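You operate a simulated robot arm through the tools that you are given. There is no shell and no other tool.

The job below is to be done with a simulated robot arm. You get a single attempt, and the scene is never put back.

Task
Stop the mixer, stand its bottle in the empty dish and put out the lamp at station 26.
Fine: mixer off before the lift; green switch off, then blue flap shut. Set down upright: bottle.
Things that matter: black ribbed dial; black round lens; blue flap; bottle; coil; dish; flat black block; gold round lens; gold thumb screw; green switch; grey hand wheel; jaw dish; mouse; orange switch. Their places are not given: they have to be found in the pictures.

Only the result counts: the job must be done as asked and must still hold three seconds after the hand-in. Knocking over, shifting, dropping, spilling or breaking anything else fails it.

Robot
A 7-joint arm with a two-finger parallel gripper, fixed in place. Base frame: the origin is on the floor under the middle of its stand, x ahead of it, y to its left, z up; the work surface is at about z = 760. Readings come in mm, rad, newtons and seconds.
It reaches about 1479 mm from its shoulder. Its first joint turns from -2.897 to 2.897 rad. Payload 4.4 kg.
The tool frame sits at the grasp point between the pads (the TCP): z along the fingers, y along the line on which they close. The tips reach 23 mm beyond it. Largest opening 94 mm; finger width 38, thickness 10; the body of the gripper, 54 by 96 mm, starts 39 mm behind the TCP.
Orientation is told as [roll, pitch, yaw] about the base's x, y, z axes, in that order, counted from this pose: with the fingers straight down and closing along the base's y, the tool's x points along the base's -x, its y along +y and its z along -z.

Tools
- The arm moves only by the tool jog_arm. Its argument "commands" is a list of rows, each a list of 6 numbers: the shift along the tool's x, y, z in units of 50 mm (1.0 is 50 mm), then the turn, a rotation vector about the tool's x, y, z in units of 4 degrees (1.0 is 4 degrees). In form: [[dx, dy, dz, rx, ry, rz], ...]. A call has 1 to 20 rows; each row shifts and turns the commanded pose from where the row before left it, along the tool's axes as they then stand. "hand" is the gripper command, from -1 (fully open) to 1 (shut), values between in proportion, set as the call begins (left out, the last holds). A call with a number of a shift or a turn outside -1 to 1 is refused whole. A row lasts 0.2 s, in which the tool goes at most 50 mm and 0.15 rad; a call with a longer step from one row to the next is refused whole, and so is a gripper value outside its range. A pose out of reach is approached as far as the arm can. The call stops where the force on the tool passes 90 N (or 10 N more than at its start, if that is more) or the arm is blocked; 0.2 s more then pass. Each finger travels about 72 mm/s and halts on what it meets, pressing with about 24 N; the grip force reading is that of the motor and also rises with nothing between the fingers. The clock runs only during rows and for 0.2 s after the last one: add rows that do not move to give the fingers time. It gives the time, the measured TCP pose, the force on the tool (base axes), the opening and the grip force at its end, in the units of the frame above (readings bear some noise), with the torque about the TCP (base axes, N m) and any sound that the robot's microphone picked up.
- Cameras (640 x 400 px; columns grow to the right, rows downward): "scene" is fixed at [48, 500.3, 1462.2]; the picture's right is [-0.18, -0.98, 0.00], its down [-0.59, 0.11, -0.80] and it looks along [0.79, -0.15, -0.60] (base axes); focal length 356 px, centre (320, 200). "wrist" rides on the gripper at [87, 16, -74] in the tool frame; the picture's right is [-0.18, 0.98, 0.00], its down [-0.58, -0.11, -0.81] and it looks along [-0.79, -0.15, 0.59] (tool axes); focal length 243 px, centre (320, 200).
- get_image(camera): a new picture of that camera. No time passes.
- pixel_to_xyz(camera, pixels): for up to 12 pixels [column, row] of the newest picture of that camera ("zoom" is the newest enlarged one), the place [x, y, z] in the base frame of the surface seen there, good to about 3 mm. No time passes.
- zoom(camera, box): a new picture of the part [left, top, right, bottom] of that camera's present view, enlarged. No time passes.
- sign_off(): hands the job in; it is judged then, once.

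Unless the task says otherwise, let go and move clear before handing in.

The tools are called after ">>>" as a command line: name --pt "numbers of a row" for each row, then --argument value for the rest, lists and objects as JSON in quotes. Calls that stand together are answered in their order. jog_arm: Moves the arm, as the interface text tells. Its arguments: {"type":"object","properties":{"commands":{"type":"array"},"hand":{"type":"number"}},"required":["commands"]} The other tools are called the same way: get_image (camera) takes a picture; pixel_to_xyz (camera, pixels) gives the place of the surface under pixels of a picture; zoom (camera, box) takes an enlarged picture of a part of a camera's view; sign_off () hands the job in.

At the start:

```text
t: 0.0
tcp_pos: [697.6, 238.7, 1202.4]
orientation: [0.0, 0.0, -0.001]
wrist_force: [-0.1, -0.5, 0.5]
torque: [-0.02, -0.03, 0.01]
opening: 94.0
gripper_force: 0.1
```

scene: 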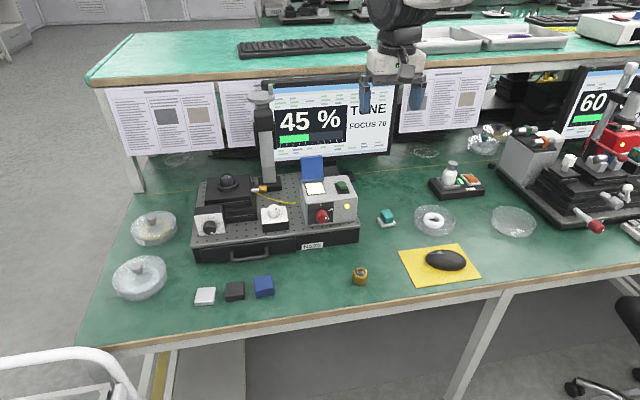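
wrist: 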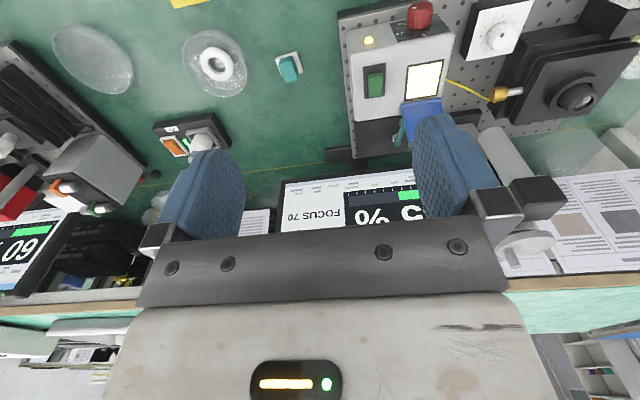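

The scene shows a lamp box with a blue flap (312,165), green switch (342,187), a mixer with bottle (450,175) and dishes at (435,220) and (514,222). I'll zoom in on these before moving.

>>> zoom --camera "scene" --box '[180, 140, 380, 265]'

>>> zoom --camera "scene" --box '[370, 140, 560, 260]'

>>> zoom --camera "wrist" --box '[320, 0, 640, 200]'

>>> zoom --camera "wrist" --box '[40, 0, 320, 175]'

```text
3.20 times, centred on (280, 202) of scene
```

zoom: 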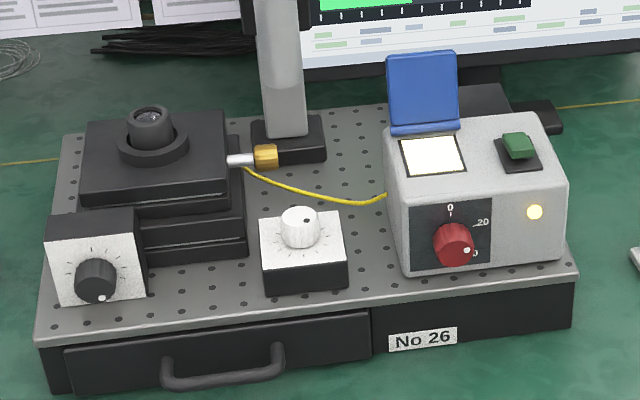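

```text
3.33 times, centred on (465, 200) of scene
```

zoom: 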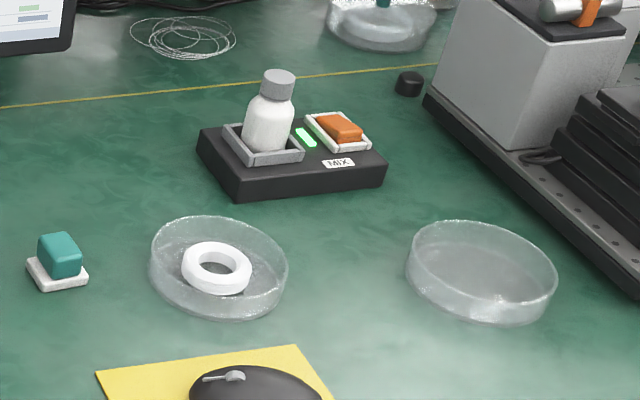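

```text
2.00 times, centred on (480, 100) of wrist
```

zoom: 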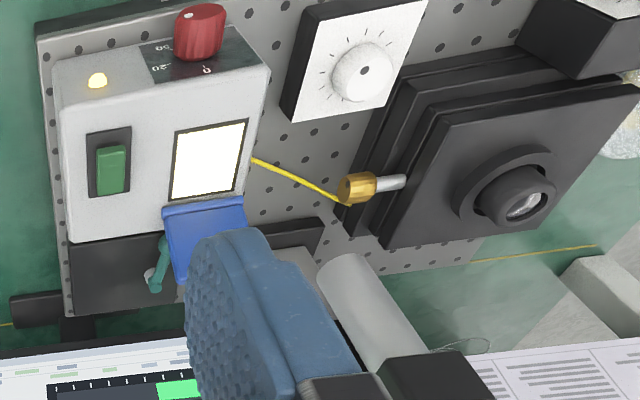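

```text
2.29 times, centred on (180, 88) of wrist
```

zoom: 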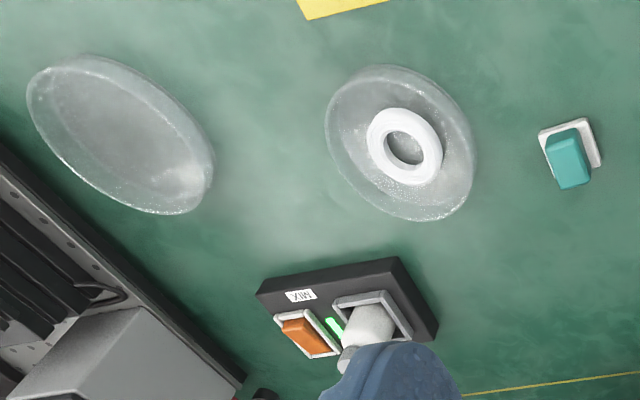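

The mixer has an orange rocker switch with a lit green indicator, and the bottle sits in a square holder; the dish at (514,222) looks empty. I'll check the other dishes and the rest of the bench.

>>> zoom --camera "scene" --box '[90, 190, 290, 315]'

>>> zoom --camera "scene" --box '[440, 100, 640, 250]'

>>> zoom --camera "scene" --box '[470, 190, 560, 246]'

>>> zoom --camera "scene" --box '[420, 150, 500, 200]'

>>> zoom --camera "scene" --box '[290, 145, 370, 195]'

```text
3.20 times, centred on (190, 252) of scene
```

zoom: 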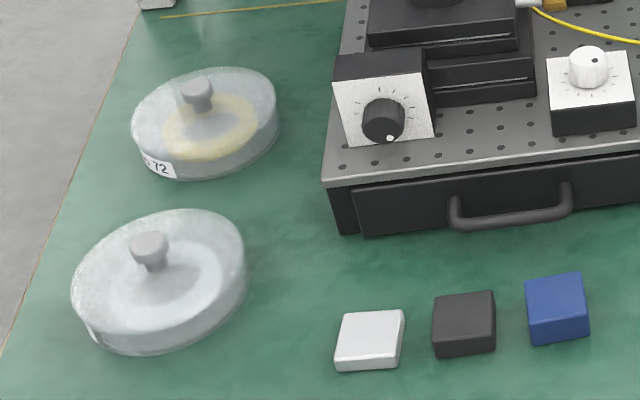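

```text
2.67 times, centred on (540, 175) of scene
```

zoom: 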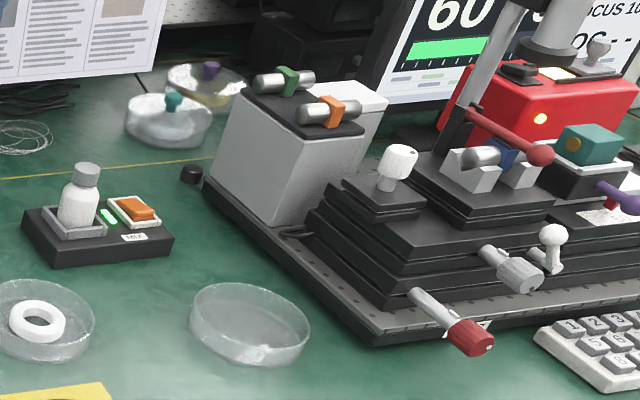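

```text
7.11 times, centred on (515, 218) of scene
```

zoom: 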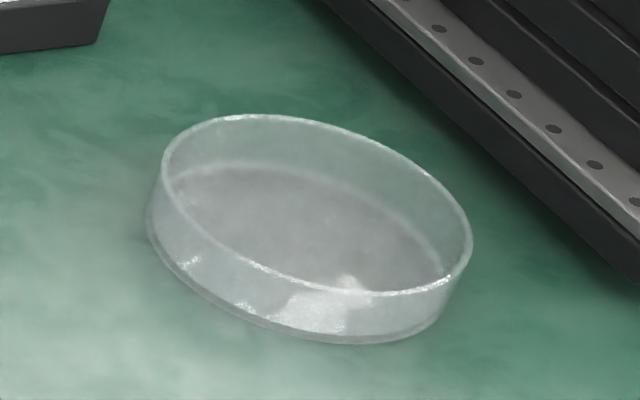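

```text
8.00 times, centred on (460, 175) of scene
```

zoom: 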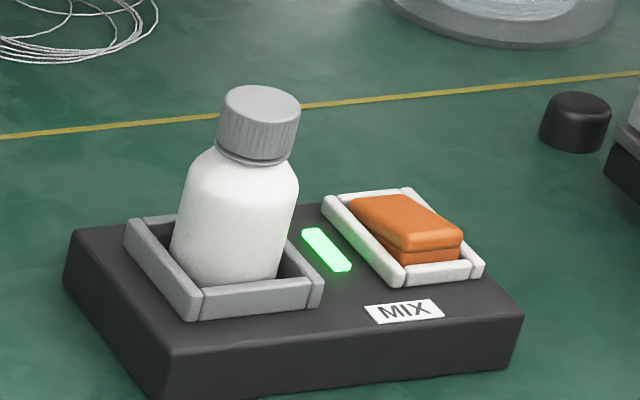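

```text
8.00 times, centred on (330, 170) of scene
```

zoom: 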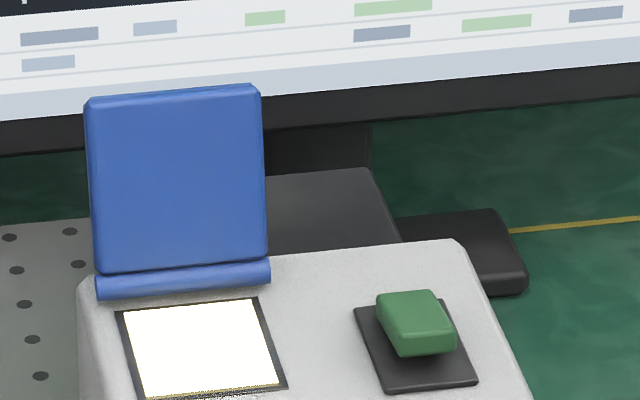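

Now I'll get the 3D places of the key features: mixer switch, bottle, holder, empty dish, green switch, and blue flap.

>>> pixel_to_xyz --camera "scene" --pixels '[[452, 163], [450, 176], [465, 176], [476, 178], [474, 181], [470, 176], [460, 181], [440, 190], [484, 191], [493, 222], [515, 225], [540, 225]]'

>>> zoom --camera "scene" --box '[420, 150, 500, 200]'

```text
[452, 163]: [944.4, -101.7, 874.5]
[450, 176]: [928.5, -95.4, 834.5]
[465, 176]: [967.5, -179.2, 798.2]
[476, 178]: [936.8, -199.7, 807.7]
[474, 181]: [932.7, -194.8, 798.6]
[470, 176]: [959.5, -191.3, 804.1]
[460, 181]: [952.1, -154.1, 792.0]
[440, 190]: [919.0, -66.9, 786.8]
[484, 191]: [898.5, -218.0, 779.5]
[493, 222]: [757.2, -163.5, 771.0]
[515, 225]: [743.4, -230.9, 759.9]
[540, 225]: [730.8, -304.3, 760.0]
```

```text
8.00 times, centred on (460, 175) of scene
```

zoom: 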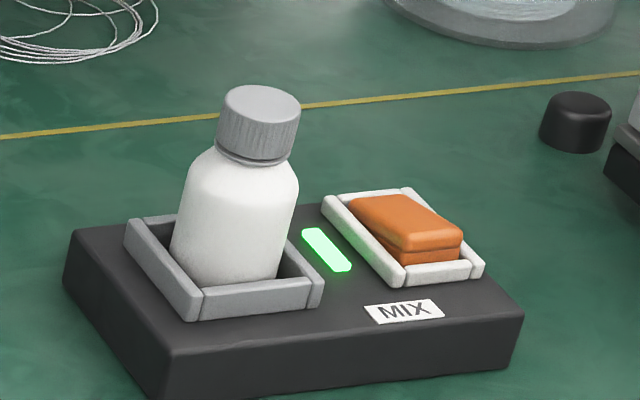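

The newest zoom is on the mixer; I'll sample its switch surface, bottle cap and the holder in detail.

>>> pixel_to_xyz --camera "zoom" --pixels '[[360, 203], [398, 200], [400, 220], [395, 240], [450, 232], [425, 238], [430, 258], [345, 225], [395, 275], [470, 262], [406, 192], [435, 270]]'

>>> pixel_to_xyz --camera "zoom" --pixels '[[230, 95], [290, 100], [262, 105], [255, 150], [178, 230], [285, 240], [232, 200], [228, 275], [130, 222], [200, 305], [315, 290], [160, 218]]'

```text
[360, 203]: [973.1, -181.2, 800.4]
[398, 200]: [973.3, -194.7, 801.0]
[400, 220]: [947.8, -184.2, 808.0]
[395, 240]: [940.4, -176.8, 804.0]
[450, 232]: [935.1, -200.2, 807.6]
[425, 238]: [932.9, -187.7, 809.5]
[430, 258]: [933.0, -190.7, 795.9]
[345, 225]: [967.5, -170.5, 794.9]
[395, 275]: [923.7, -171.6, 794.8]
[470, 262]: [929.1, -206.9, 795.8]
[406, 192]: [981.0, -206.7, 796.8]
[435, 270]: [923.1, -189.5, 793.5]
```

```text
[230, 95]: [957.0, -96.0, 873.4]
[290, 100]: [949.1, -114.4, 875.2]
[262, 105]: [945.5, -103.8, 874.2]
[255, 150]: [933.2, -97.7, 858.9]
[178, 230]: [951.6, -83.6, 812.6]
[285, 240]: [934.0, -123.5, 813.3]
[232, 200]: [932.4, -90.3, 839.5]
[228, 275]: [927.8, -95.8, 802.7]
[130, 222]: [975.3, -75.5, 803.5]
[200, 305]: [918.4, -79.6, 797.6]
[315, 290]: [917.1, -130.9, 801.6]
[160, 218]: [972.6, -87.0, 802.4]
```

The orange rocker's near end (x≈935, y≈-190, z≈809) is raised and its far end is down. Next I'll sample the lamp box: green switch, flap and surroundings.

>>> zoom --camera "scene" --box '[290, 145, 370, 195]'

>>> pixel_to_xyz --camera "zoom" --pixels '[[90, 105], [255, 90], [175, 95], [175, 180], [100, 265], [260, 255], [100, 290], [268, 275], [120, 310], [145, 395], [285, 385], [255, 300]]'

>>> pixel_to_xyz --camera "zoom" --pixels '[[385, 298], [430, 293], [395, 335], [450, 325], [425, 315], [410, 345], [450, 345], [365, 312], [390, 387], [470, 380], [455, 245], [330, 150]]'

>>> pixel_to_xyz --camera "scene" --pixels '[[320, 150], [385, 150], [330, 120], [265, 100], [265, 150], [340, 100], [505, 130], [530, 150], [550, 130], [497, 175], [390, 60], [300, 160]]'

```text
8.00 times, centred on (330, 170) of scene
```

zoom: 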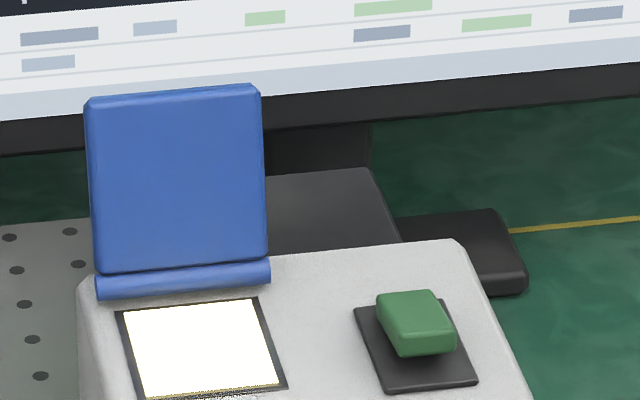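

```text
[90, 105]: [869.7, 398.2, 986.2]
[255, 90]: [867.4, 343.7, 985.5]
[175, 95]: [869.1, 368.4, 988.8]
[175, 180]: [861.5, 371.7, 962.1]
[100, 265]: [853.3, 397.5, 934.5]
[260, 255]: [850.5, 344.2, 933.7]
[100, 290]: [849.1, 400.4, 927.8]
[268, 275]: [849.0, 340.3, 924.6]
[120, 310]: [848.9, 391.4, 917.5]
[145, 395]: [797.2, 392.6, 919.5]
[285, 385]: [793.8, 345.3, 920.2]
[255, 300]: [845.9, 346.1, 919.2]
```

```text
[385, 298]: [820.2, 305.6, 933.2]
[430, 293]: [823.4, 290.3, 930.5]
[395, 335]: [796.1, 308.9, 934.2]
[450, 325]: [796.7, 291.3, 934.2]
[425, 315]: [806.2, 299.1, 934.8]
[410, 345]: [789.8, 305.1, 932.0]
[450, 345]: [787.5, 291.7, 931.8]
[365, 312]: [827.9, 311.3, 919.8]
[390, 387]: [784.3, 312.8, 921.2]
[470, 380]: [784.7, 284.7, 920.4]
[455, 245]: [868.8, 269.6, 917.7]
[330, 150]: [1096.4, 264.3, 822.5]
```

```text
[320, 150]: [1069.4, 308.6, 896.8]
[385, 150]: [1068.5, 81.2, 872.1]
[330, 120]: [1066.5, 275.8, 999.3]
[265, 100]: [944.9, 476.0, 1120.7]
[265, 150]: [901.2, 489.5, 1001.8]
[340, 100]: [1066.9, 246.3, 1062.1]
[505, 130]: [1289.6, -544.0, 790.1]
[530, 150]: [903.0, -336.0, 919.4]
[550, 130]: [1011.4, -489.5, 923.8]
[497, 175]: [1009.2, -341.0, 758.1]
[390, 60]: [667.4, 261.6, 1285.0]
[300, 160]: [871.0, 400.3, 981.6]
```

The flap stands open, leaning slightly back (hinge x≈849, z≈922; top x≈869, z≈987, y 340–400), with free space behind it. The green cap sits at about (805,299,934); its tilt is unclear, so I'll move closer for a better look.

>>> jog_arm --pt "-0.46 0.31 0.7 0 0 0" --pt "-0.46 0.31 0.7 0 0 0" --pt "-0.46 0.31 0.7 0 0 0" --pt "-0.46 0.31 0.7 0 0 0" --pt "0 0 0 0 0 0"

>>> get_image --camera "wrist"

>>> get_image --camera "scene"

```text
t: 1.2
tcp_pos: [788.0, 301.5, 1061.5]
orientation: [0.0, 0.0, 0.0]
wrist_force: [-0.8, -0.7, 0.1]
torque: [0.01, -0.01, 0.02]
opening: 93.9
gripper_force: 0.0
```

```text
taken
```

wrist: 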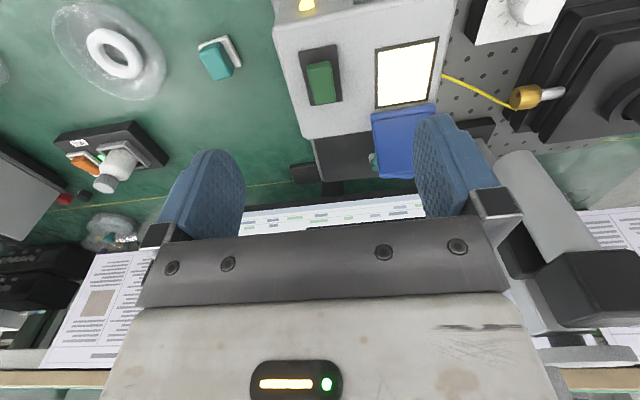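

```text
taken
```

scene: 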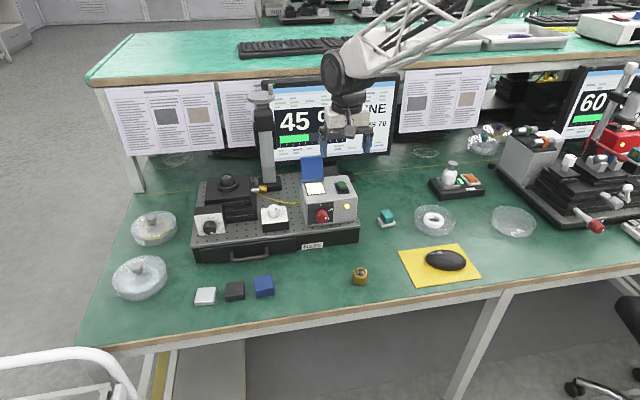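

The green switch is at (321,75) and the flap at (400,140) in the wrist view; a small teal thing shows near (375,160) behind the flap. Zooming in on both.

>>> zoom --camera "wrist" --box '[340, 95, 440, 195]'

>>> zoom --camera "wrist" --box '[280, 30, 380, 120]'

>>> pixel_to_xyz --camera "zoom" --pixels '[[190, 220], [270, 220], [200, 260], [280, 260], [210, 300], [300, 300], [220, 340], [310, 340], [240, 400], [330, 390], [250, 440], [330, 430]]'

```text
4.00 times, centred on (390, 145) of wrist
```

zoom: 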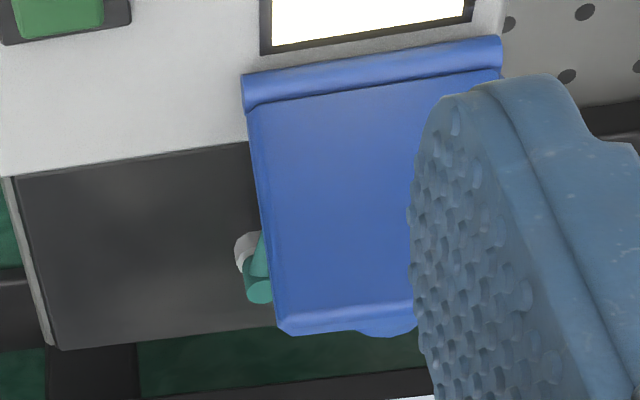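

```text
4.44 times, centred on (330, 75) of wrist
```

zoom: 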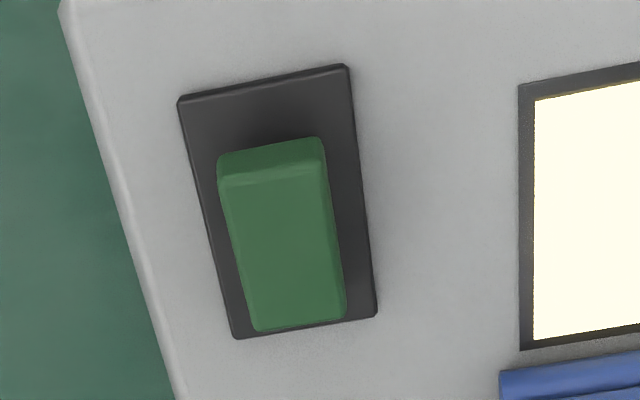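

```text
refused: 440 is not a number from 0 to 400
```

The green rocker shows a visible near face at the top of the zoom; I'll sample its height along the length. There's also a teal/white object behind the flap that I need to locate before sweeping there.

>>> pixel_to_xyz --camera "zoom" --pixels '[[270, 145], [270, 165], [225, 190], [270, 190], [320, 185], [275, 220], [280, 250], [285, 280], [290, 310], [335, 310], [260, 322], [270, 110]]'

>>> zoom --camera "wrist" --box '[340, 95, 440, 195]'

>>> pixel_to_xyz --camera "zoom" --pixels '[[245, 250], [258, 270], [258, 292], [240, 330], [100, 250], [45, 190], [60, 340], [390, 332], [340, 332], [290, 325], [350, 200], [300, 100]]'

```text
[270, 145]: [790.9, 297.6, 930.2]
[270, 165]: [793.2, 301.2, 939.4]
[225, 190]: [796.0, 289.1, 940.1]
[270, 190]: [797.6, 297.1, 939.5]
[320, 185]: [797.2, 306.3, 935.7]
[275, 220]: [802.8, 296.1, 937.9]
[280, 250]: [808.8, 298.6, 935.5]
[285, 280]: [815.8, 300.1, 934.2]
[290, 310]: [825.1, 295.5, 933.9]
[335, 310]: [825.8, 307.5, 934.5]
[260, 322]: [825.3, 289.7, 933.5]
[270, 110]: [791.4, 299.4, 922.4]
```

```text
4.00 times, centred on (390, 145) of wrist
```

zoom: 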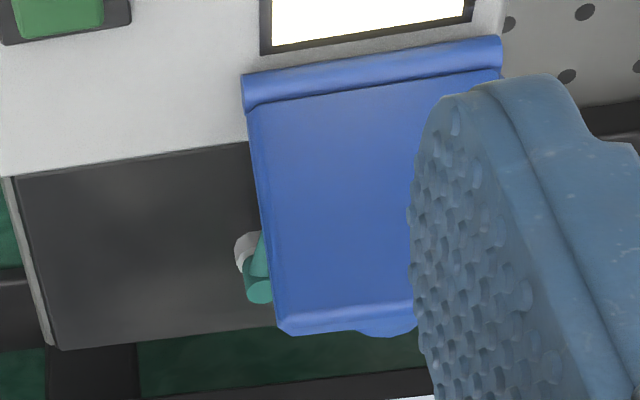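

```text
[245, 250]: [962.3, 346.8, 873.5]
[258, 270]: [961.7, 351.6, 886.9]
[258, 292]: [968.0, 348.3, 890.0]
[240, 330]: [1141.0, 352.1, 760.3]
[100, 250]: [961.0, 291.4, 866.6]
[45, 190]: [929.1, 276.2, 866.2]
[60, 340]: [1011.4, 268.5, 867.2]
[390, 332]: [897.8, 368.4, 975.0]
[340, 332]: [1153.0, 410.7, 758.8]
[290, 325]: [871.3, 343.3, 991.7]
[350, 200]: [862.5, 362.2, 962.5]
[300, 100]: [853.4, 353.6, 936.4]
```

The green rocker's near end (x≈795, z≈939.5) is raised above its far end (x≈825, z≈933.5), so pressing the near end toggles it. The teal lens behind lies low (z<892), clear of the flap sweep. I'll close the fingers and come down to just above the near end.

>>> jog_arm --pt "-0.02 -0.07 0 0 0 0" --pt "0 0 0 0 0 0" --pt "0 0 0 0 0 0" --pt "0 0 0 0 0 0" --pt "0 0 0.55 0 0 0" --pt "0 0 0.55 0 0 0" --pt "0 0 0.55 0 0 0" --pt "0 0 0 0 0 0" --hand 1

>>> get_image --camera "wrist"

>>> zoom --camera "scene" --box '[280, 120, 400, 220]'

```text
t: 3.0
tcp_pos: [789.9, 297.3, 978.9]
orientation: [0.002, 0.001, 0.0]
wrist_force: [-1.2, 0.0, -0.1]
torque: [-0.01, -0.02, 0.03]
opening: 0.1
gripper_force: 24.2
```

```text
taken
```

wrist: 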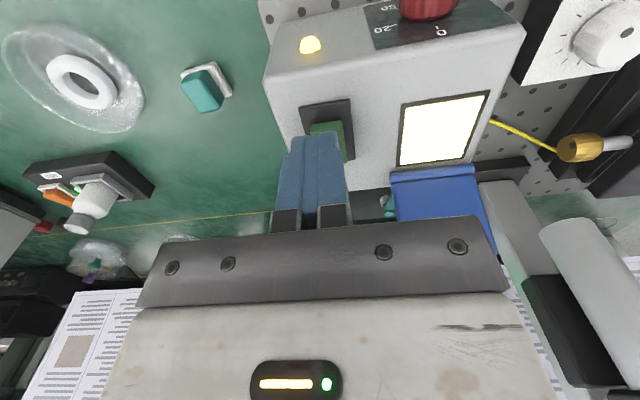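

```text
4.00 times, centred on (340, 170) of scene
```

zoom: 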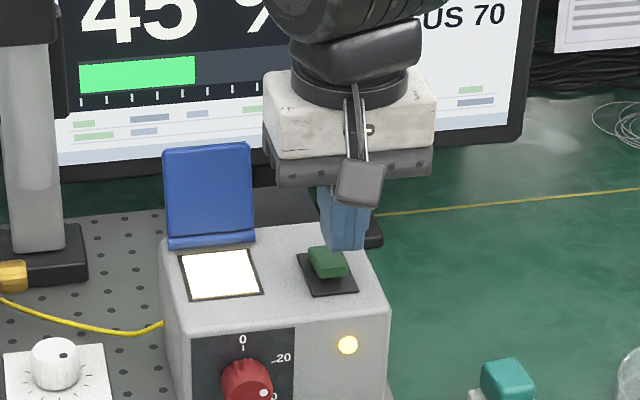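

The closed fingers appear slightly to the right of the green cap in the scene zoom (tips ~(347,248), cap ~(327,262)); I'll measure the fingertip and cap to check the lateral alignment.

>>> pixel_to_xyz --camera "zoom" --pixels '[[328, 240], [338, 248], [355, 248], [350, 230], [367, 240], [320, 200], [372, 200], [315, 252], [340, 252], [325, 262], [345, 262], [318, 272]]'

>>> zoom --camera "wrist" --box '[260, 80, 380, 160]'

>>> pixel_to_xyz --camera "zoom" --pixels '[[240, 215], [330, 215], [400, 215], [440, 225], [290, 235], [380, 235], [440, 290], [180, 290], [230, 290], [280, 300], [340, 300], [400, 300]]'

```text
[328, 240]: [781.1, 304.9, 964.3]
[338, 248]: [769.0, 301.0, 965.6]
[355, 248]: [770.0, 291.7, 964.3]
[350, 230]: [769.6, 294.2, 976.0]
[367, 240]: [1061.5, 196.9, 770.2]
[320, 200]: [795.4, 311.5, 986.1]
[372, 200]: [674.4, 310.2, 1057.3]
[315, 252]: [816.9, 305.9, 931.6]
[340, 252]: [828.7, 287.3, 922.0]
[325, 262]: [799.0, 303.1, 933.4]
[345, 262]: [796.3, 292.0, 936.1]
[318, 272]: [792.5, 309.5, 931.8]
```

```text
5.00 times, centred on (320, 120) of wrist
```

zoom: 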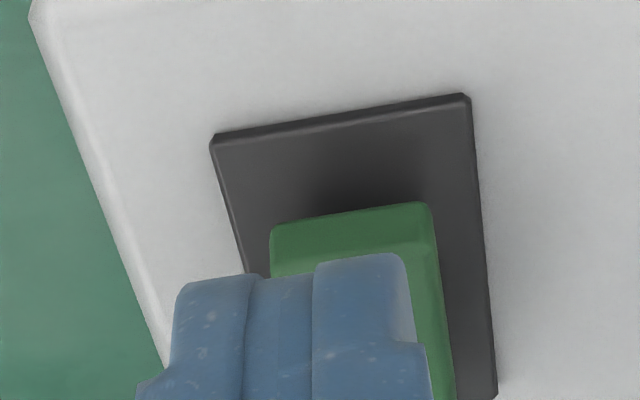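

```text
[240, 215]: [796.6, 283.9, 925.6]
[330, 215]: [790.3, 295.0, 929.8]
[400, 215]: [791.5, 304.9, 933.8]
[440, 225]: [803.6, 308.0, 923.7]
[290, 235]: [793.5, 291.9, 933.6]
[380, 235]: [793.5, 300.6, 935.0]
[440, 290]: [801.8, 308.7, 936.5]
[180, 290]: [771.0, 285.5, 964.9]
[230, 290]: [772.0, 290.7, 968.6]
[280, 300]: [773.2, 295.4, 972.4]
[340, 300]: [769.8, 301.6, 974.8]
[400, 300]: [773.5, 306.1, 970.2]
```

Fingers span y≈285–308 and x≈771–809, over the near half of the cap (centre y≈299), which is good. I'll shift 2 mm in y and press down in small steps.

>>> jog_arm --pt "0 0.04 0.15 0 0 0" --pt "0 0 0.1 0 0 0" --pt "0 0 0.06 0 0 0" --pt "0 0 0.04 0 0 0" --pt "0 0 0.04 0 0 0" --pt "0 0 0.04 0 0 0" --pt "0 0 0 0 0 0"

>>> get_image --camera "wrist"

>>> zoom --camera "scene" --box '[280, 120, 400, 220]'

```text
t: 4.6
tcp_pos: [789.4, 298.6, 957.0]
orientation: [0.0, -0.001, 0.0]
wrist_force: [-0.1, -0.4, 0.0]
torque: [0.02, -0.01, 0.01]
opening: 0.0
gripper_force: 23.8
```

```text
taken
```

wrist: 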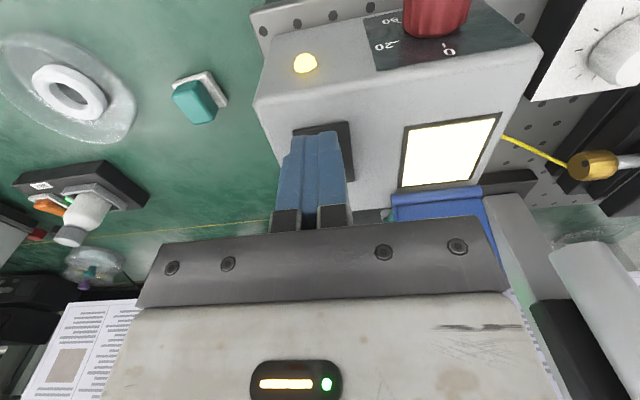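

```text
4.00 times, centred on (340, 170) of scene
```

zoom: 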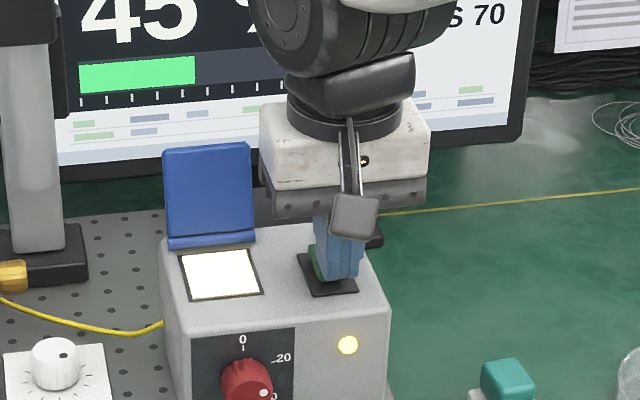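

No contact force yet at tip z≈934 and the lamp is still lit, so I'll continue pressing in small steps.

>>> jog_arm --pt "0 0 0.03 0 0 0" --pt "0 0 0.03 0 0 0" --pt "0 0 0 0 0 0"

>>> zoom --camera "scene" --box '[280, 120, 400, 220]'

>>> zoom --camera "wrist" --box '[260, 80, 380, 160]'

```text
t: 5.4
tcp_pos: [789.2, 297.1, 958.1]
orientation: [0.002, -0.003, 0.001]
wrist_force: [-15.6, -1.4, 34.0]
torque: [-0.09, -0.17, -0.06]
opening: 0.0
gripper_force: 23.9
```

```text
4.00 times, centred on (340, 170) of scene
```

zoom: 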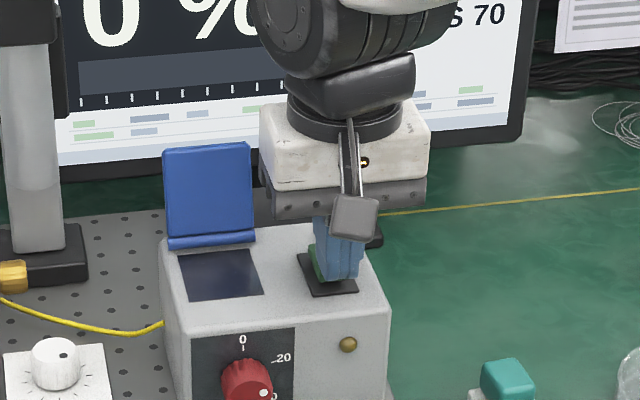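

```text
5.00 times, centred on (320, 120) of wrist
```

zoom: 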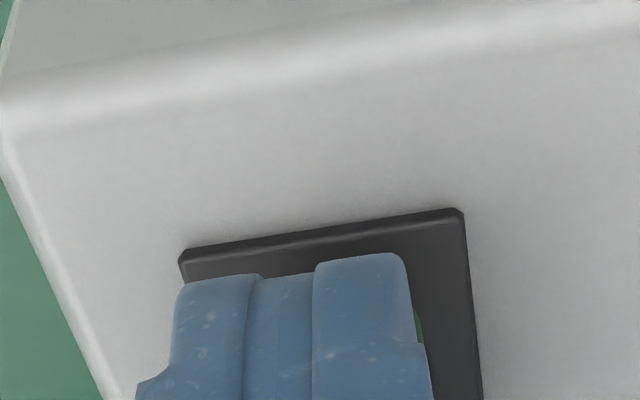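

The lamp went out: window dark, LED off, monitor reads 0 %. I'll lift straight up and confirm it stays off.

>>> jog_arm --pt "0 0 -0.3 0 0 0" --pt "0 0 -0.7 0 0 0" --pt "0 0 -0.9 0 0 0" --pt "0 0 -0.9 0 0 0" --pt "0 0 0 0 0 0"

>>> get_image --camera "wrist"

>>> zoom --camera "scene" --box '[240, 100, 400, 220]'

```text
t: 6.6
tcp_pos: [789.1, 298.7, 1096.3]
orientation: [-0.001, 0.0, 0.0]
wrist_force: [0.6, -0.7, 0.2]
torque: [-0.02, 0.02, -0.02]
opening: 0.0
gripper_force: 24.5
```

```text
taken
```

wrist: 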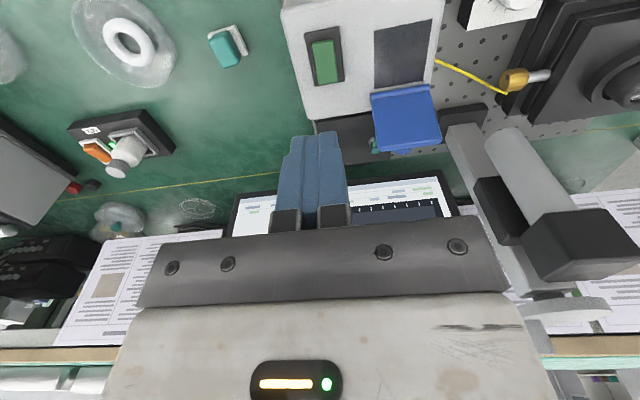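

```text
3.33 times, centred on (320, 160) of scene
```

zoom: 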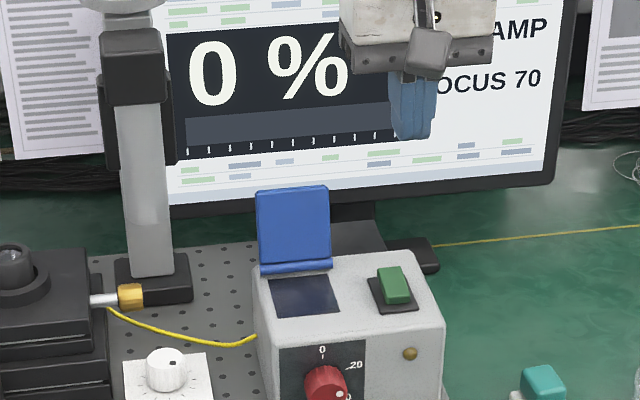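

The switch stays off (screen "0 %", "NO LAMP"). Before reaching behind the flap I'll measure the column and monitor near it.

>>> pixel_to_xyz --camera "zoom" --pixels '[[105, 60], [135, 35], [160, 60], [170, 120], [130, 5], [95, 5], [160, 200], [175, 260], [130, 270], [280, 190], [320, 185], [330, 150]]'

>>> zoom --camera "wrist" --box '[340, 70, 640, 320]'

>>> pixel_to_xyz --camera "wrist" --pixels '[[470, 135], [480, 180], [490, 200], [510, 215], [520, 160], [550, 190], [570, 235], [540, 240], [540, 270], [530, 300], [560, 310], [500, 240]]'

```text
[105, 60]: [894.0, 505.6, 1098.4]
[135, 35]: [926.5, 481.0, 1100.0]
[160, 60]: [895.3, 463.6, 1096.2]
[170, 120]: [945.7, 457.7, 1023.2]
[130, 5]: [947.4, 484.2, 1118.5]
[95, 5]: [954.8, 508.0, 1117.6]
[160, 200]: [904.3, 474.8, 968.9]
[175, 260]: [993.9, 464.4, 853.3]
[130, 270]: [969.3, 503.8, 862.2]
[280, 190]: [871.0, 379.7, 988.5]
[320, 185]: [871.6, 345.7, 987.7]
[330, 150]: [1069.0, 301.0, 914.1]
```

```text
1.60 times, centred on (490, 195) of wrist
```

zoom: 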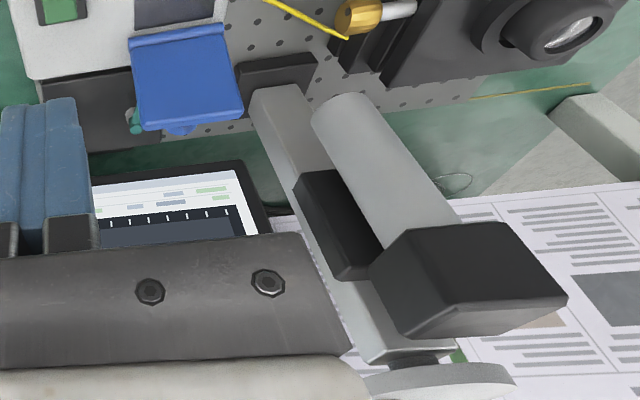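

```text
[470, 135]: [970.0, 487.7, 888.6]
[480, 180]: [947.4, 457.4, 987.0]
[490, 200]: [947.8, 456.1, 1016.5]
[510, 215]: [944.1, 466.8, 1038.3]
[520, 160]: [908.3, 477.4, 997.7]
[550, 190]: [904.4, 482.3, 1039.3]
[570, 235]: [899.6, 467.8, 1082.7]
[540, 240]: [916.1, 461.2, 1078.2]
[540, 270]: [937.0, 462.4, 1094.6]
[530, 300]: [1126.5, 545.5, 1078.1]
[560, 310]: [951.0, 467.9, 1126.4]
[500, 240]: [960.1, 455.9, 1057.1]
```

The column's nearest face is y≈456, leaving room at y≈366. The flap's back carries a knob; I'll measure it before sweeping.

>>> zoom --camera "wrist" --box '[360, 75, 450, 165]'

>>> pixel_to_xyz --camera "wrist" --pixels '[[400, 151], [404, 152], [408, 151], [402, 149], [380, 151], [440, 143], [377, 97], [434, 88], [376, 149], [375, 143], [372, 145], [405, 120]]'

```text
4.44 times, centred on (405, 120) of wrist
```

zoom: 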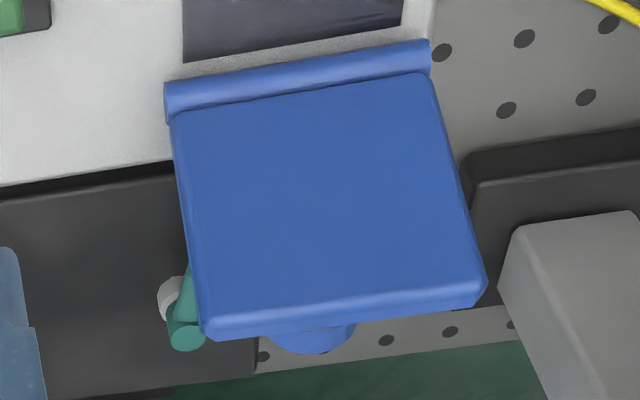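

```text
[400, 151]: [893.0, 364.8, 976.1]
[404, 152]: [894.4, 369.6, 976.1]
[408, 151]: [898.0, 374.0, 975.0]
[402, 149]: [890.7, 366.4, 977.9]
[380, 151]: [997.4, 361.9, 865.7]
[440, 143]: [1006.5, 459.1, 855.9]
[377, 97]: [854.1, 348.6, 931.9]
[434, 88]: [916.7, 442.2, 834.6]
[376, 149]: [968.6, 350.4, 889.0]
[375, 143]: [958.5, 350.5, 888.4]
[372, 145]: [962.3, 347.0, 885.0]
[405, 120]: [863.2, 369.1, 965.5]
```

The knob is at about (896,367,976) on the flap's back. I'll move over and behind the flap to (945,367) at the current height, well clear of the column.

>>> jog_arm --pt "-0.78 0.2 0 0 0 0" --pt "-0.78 0.35 0 0 0 0" --pt "-0.78 0.4 0 0 0 0" --pt "-0.78 0.41 0 0 0 0" --pt "0 0 0 0 0 0"

>>> get_image --camera "scene"

>>> get_image --camera "wrist"

```text
t: 7.8
tcp_pos: [945.0, 366.3, 1096.2]
orientation: [0.0, -0.001, 0.001]
wrist_force: [-0.1, -0.2, 0.2]
torque: [0.02, -0.01, -0.02]
opening: 0.2
gripper_force: 24.5
```

```text
taken
```

scene: 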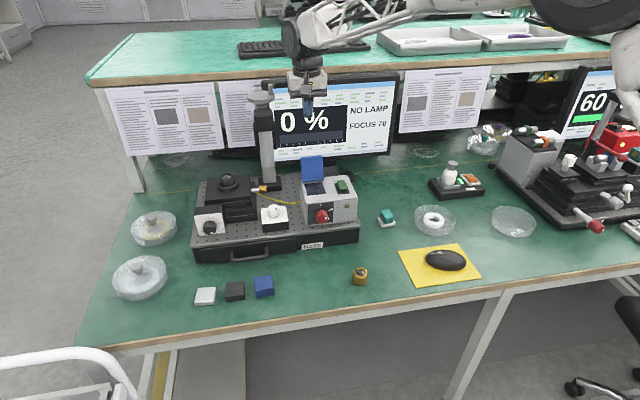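

```text
taken
```

wrist: 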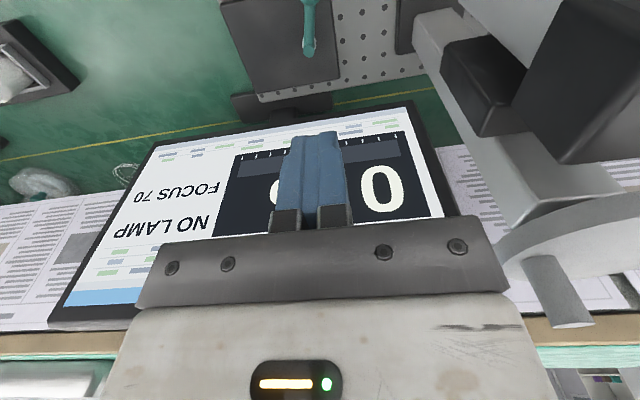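

There's a disc (hand wheel) near (560,225) in the wrist view at the column top; I'll check how close it is to my hand before descending.

>>> pixel_to_xyz --camera "wrist" --pixels '[[505, 235], [530, 225], [580, 215], [510, 205], [480, 110], [450, 75], [560, 290], [310, 30], [270, 40], [250, 80], [430, 200], [300, 20]]'

>>> zoom --camera "scene" --box '[220, 20, 400, 220]'

```text
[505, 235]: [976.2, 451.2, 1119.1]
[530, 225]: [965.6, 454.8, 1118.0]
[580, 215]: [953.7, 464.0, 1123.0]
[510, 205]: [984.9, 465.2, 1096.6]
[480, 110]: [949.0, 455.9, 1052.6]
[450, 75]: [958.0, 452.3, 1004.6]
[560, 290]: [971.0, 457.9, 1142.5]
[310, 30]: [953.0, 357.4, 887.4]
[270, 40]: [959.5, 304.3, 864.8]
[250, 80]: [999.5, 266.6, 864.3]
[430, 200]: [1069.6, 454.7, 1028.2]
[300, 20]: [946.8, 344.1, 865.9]
```

```text
2.00 times, centred on (310, 120) of scene
```

zoom: 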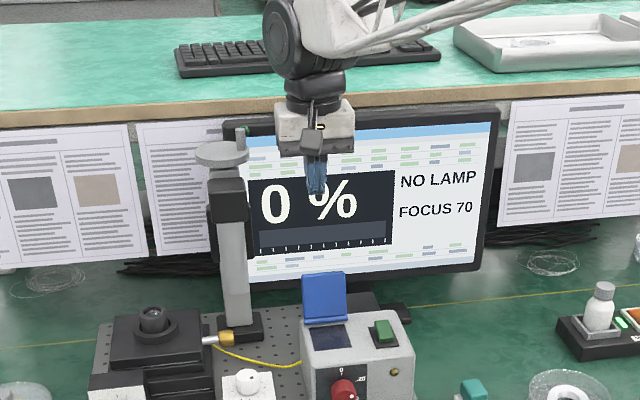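

Clearances are fine (disc and column at y≥450, hand edge at ~414), but I'll shift 9 mm away from the column and descend behind the flap to a tip height of ~952.

>>> jog_arm --pt "0 -0.18 0.2 0 0 0" --pt "0 0 0.6 0 0 0" --pt "0 0 0.6 0 0 0" --pt "0 0 0.6 0 0 0" --pt "0 0 0.42 0 0 0" --pt "0 0 0 0 0 0"

>>> zoom --camera "scene" --box '[220, 60, 400, 220]'

>>> get_image --camera "wrist"

```text
t: 9.2
tcp_pos: [946.5, 357.5, 974.3]
orientation: [-0.001, 0.0, 0.001]
wrist_force: [0.6, 0.4, 0.6]
torque: [0.0, 0.02, -0.01]
opening: 0.0
gripper_force: 23.7
```

```text
2.50 times, centred on (310, 140) of scene
```

zoom: 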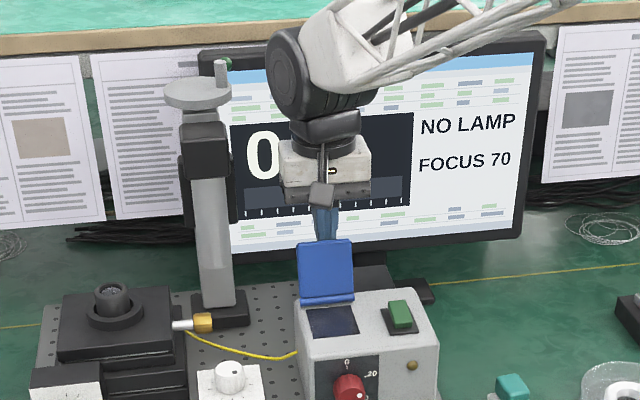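

```text
taken
```

wrist: 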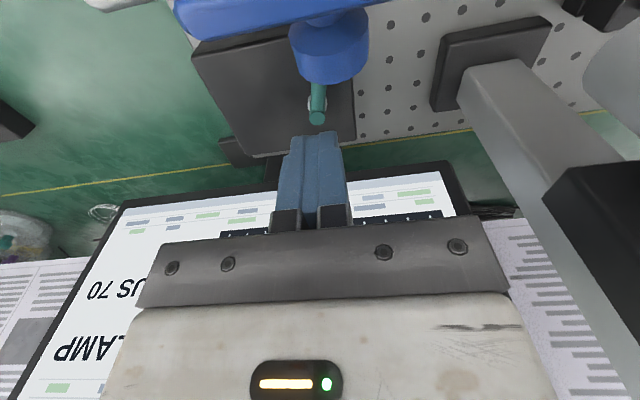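

Fingers are behind the flap with the knob visible at (330,45). Sweeping slowly toward the robot to tip the flap forward.

>>> jog_arm --pt "0.25 0 0 0 0 0" --pt "0.25 0 0 0 0 0" --pt "0.2 0 0 0 0 0" --pt "0.2 0 0 0 0 0" --pt "0.2 0 0 0 0 0" --pt "0.2 0 0 0 0 0" --pt "0.2 0 0 0 0 0" --pt "0 0 0 0 0 0"

>>> zoom --camera "scene" --box '[220, 60, 400, 220]'

>>> get_image --camera "wrist"

```text
t: 10.3
tcp_pos: [903.6, 357.0, 986.1]
orientation: [0.005, -0.016, -0.003]
wrist_force: [0.7, 0.0, 0.0]
torque: [0.02, 0.04, -0.02]
opening: 0.0
gripper_force: 23.9
stopped in row 5: the force on the tool passed its limit at 99 N (the readings are from after the stop); the commanded pose is now the measured one
```

```text
2.50 times, centred on (310, 140) of scene
```

zoom: 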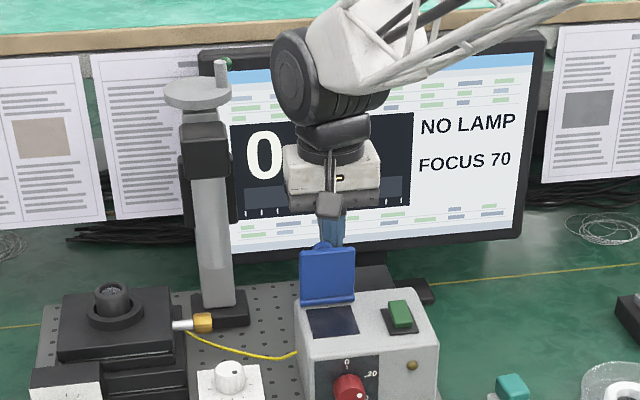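

```text
taken
```

wrist: 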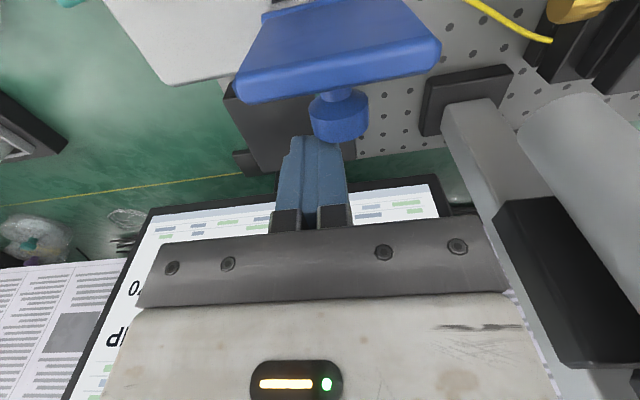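

The call stopped at 99 N and the TCP rose ~12 mm, so the fingers caught on the knob; the force is now zero. I'll check where the flap and knob are now and whether the lamp box moved.

>>> zoom --camera "scene" --box '[290, 145, 370, 195]'

>>> pixel_to_xyz --camera "zoom" --pixels '[[95, 115], [255, 105], [175, 112], [175, 180], [100, 265], [260, 255], [100, 290], [268, 275], [145, 395], [390, 387], [470, 380], [455, 245]]'

>>> zoom --camera "wrist" --box '[220, 60, 460, 210]'

>>> pixel_to_xyz --camera "wrist" --pixels '[[340, 125], [330, 112], [350, 135], [365, 100], [340, 97], [250, 95], [430, 60], [340, 40], [340, 75], [300, 150], [335, 150], [320, 140]]'

```text
8.00 times, centred on (330, 170) of scene
```

zoom: 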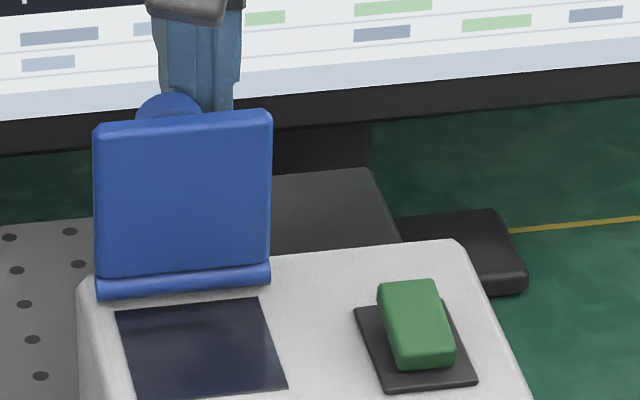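

```text
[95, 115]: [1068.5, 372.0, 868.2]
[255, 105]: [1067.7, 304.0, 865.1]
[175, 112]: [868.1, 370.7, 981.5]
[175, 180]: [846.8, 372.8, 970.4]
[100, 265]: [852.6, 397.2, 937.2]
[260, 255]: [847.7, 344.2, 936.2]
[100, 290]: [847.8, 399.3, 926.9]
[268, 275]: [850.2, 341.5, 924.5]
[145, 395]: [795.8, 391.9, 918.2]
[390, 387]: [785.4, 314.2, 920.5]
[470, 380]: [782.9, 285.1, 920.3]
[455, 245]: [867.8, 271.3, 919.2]
```

```text
2.67 times, centred on (340, 135) of wrist
```

zoom: 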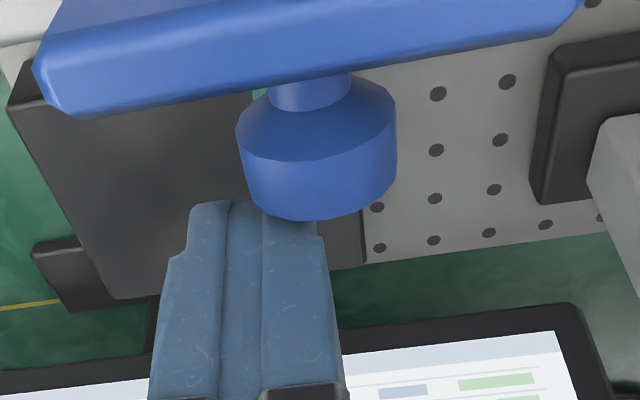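

```text
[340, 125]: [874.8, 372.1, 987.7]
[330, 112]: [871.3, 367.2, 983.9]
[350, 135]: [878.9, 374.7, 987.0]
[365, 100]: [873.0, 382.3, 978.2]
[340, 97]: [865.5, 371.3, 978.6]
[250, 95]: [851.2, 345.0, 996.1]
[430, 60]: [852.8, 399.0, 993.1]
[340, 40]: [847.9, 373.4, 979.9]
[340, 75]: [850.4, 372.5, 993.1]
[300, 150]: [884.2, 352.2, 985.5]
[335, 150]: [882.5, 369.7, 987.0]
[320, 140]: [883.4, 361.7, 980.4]
```

The lamp box hasn't moved and the flap is now about vertical (top at x≈851, z≈994), with the knob at y 360–383 having jammed by friction. I'll back off, shift to y≈344 to push directly on the panel's upper back beside the knob, and sweep again.

>>> jog_arm --pt "-0.4 0 0 0 0 0" --pt "0 -0.25 -0.1 0 0 0" --pt "0 0 0 0 0 0" --pt "0.3 0 0 0 0 0" --pt "0.3 0 0 0 0 0" --pt "0.2 0 0 0 0 0" --pt "0.2 0 0 0 0 0" --pt "0.2 0 0 0 0 0" --pt "0 0 0 0 0 0"

>>> get_image --camera "wrist"

>>> zoom --camera "scene" --box '[280, 120, 400, 200]'

```text
t: 12.3
tcp_pos: [864.0, 343.4, 989.6]
orientation: [0.006, -0.018, -0.002]
wrist_force: [-0.1, 0.5, -0.8]
torque: [0.02, 0.01, 0.0]
opening: 0.0
gripper_force: 24.1
```

```text
taken
```

wrist: 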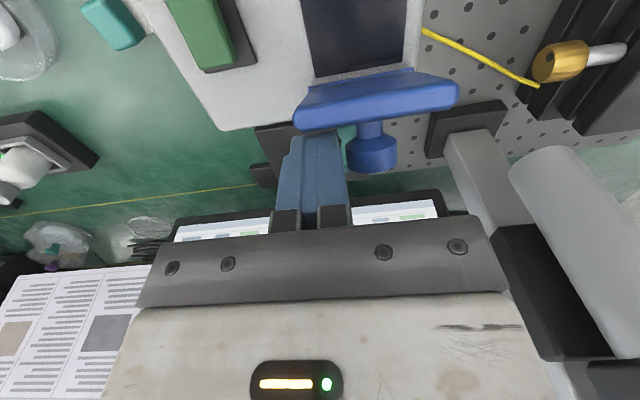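

```text
5.00 times, centred on (340, 160) of scene
```

zoom: 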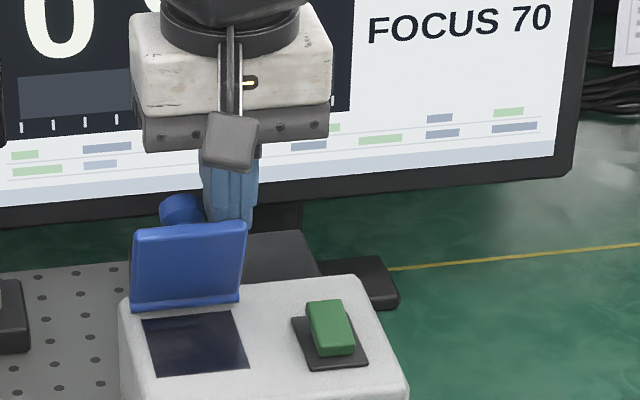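

The flap follows well with low force now. Continuing along an arc: forward and gradually down.

>>> jog_arm --pt "0.15 0 0 0 0 0" --pt "0.15 0 0 0 0 0" --pt "0.12 0 0.06 0 0 0" --pt "0.12 0 0.07 0 0 0" --pt "0.14 0 0.1 0 0 0" --pt "0.14 0 0.1 0 0 0" --pt "0.07 0 0.1 0 0 0" --pt "0.07 0 0.1 0 0 0" --pt "0 0 0 0 0 0"

>>> get_image --camera "wrist"

>>> zoom --camera "scene" --box '[280, 120, 400, 200]'

```text
t: 14.3
tcp_pos: [814.3, 344.6, 962.4]
orientation: [0.004, -0.016, -0.003]
wrist_force: [0.4, 0.0, -0.2]
torque: [-0.01, 0.0, 0.02]
opening: 0.1
gripper_force: 24.2
```

```text
taken
```

wrist: 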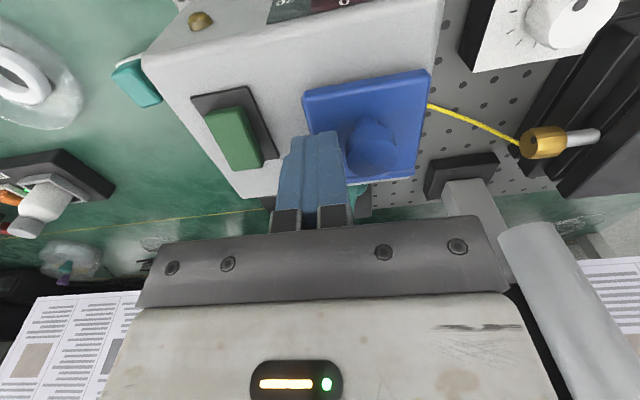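

```text
5.00 times, centred on (340, 160) of scene
```

zoom: 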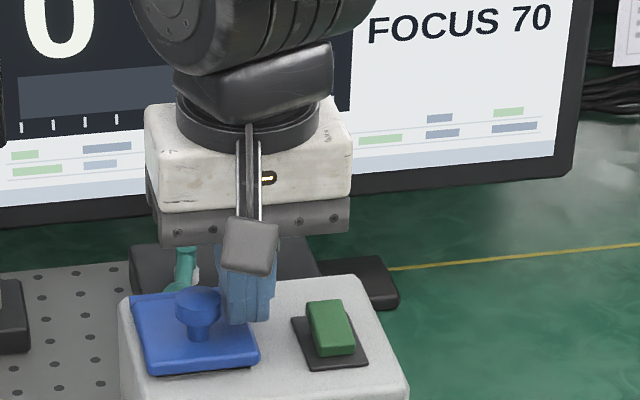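

The flap is down over the window; I'll check whether it is fully shut by sampling its surface heights.

>>> pixel_to_xyz --camera "zoom" --pixels '[[160, 365], [200, 365], [245, 355], [155, 340], [150, 315], [250, 340], [220, 345], [140, 300], [205, 375], [160, 378], [290, 360], [330, 380]]'

>>> zoom --camera "wrist" --box '[280, 50, 450, 200]'

>>> pixel_to_xyz --camera "wrist" --pixels '[[310, 92], [340, 88], [380, 80], [425, 75], [310, 115], [420, 110], [415, 140], [405, 170], [370, 120], [372, 160], [340, 110], [290, 80]]'

```text
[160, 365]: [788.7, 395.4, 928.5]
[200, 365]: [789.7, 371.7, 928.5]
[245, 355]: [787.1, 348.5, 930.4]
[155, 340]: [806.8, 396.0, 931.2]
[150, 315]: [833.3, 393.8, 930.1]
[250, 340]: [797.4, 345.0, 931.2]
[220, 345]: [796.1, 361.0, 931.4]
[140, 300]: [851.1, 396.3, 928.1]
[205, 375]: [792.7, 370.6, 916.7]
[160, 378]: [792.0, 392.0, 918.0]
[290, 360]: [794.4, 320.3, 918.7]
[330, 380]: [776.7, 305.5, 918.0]
```

```text
2.67 times, centred on (365, 125) of wrist
```

zoom: 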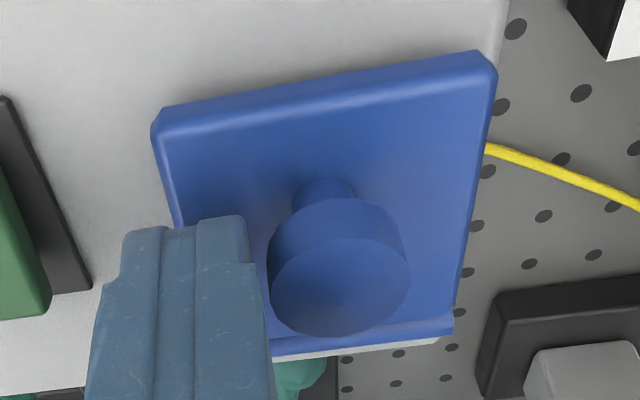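

```text
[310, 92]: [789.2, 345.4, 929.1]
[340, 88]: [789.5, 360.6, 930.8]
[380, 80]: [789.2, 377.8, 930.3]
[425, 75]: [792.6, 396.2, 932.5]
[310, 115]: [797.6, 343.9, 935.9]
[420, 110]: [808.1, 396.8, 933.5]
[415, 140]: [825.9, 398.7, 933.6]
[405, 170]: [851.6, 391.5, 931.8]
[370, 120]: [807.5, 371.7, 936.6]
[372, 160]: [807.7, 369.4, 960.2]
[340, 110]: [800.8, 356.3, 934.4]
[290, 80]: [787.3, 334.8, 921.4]
```

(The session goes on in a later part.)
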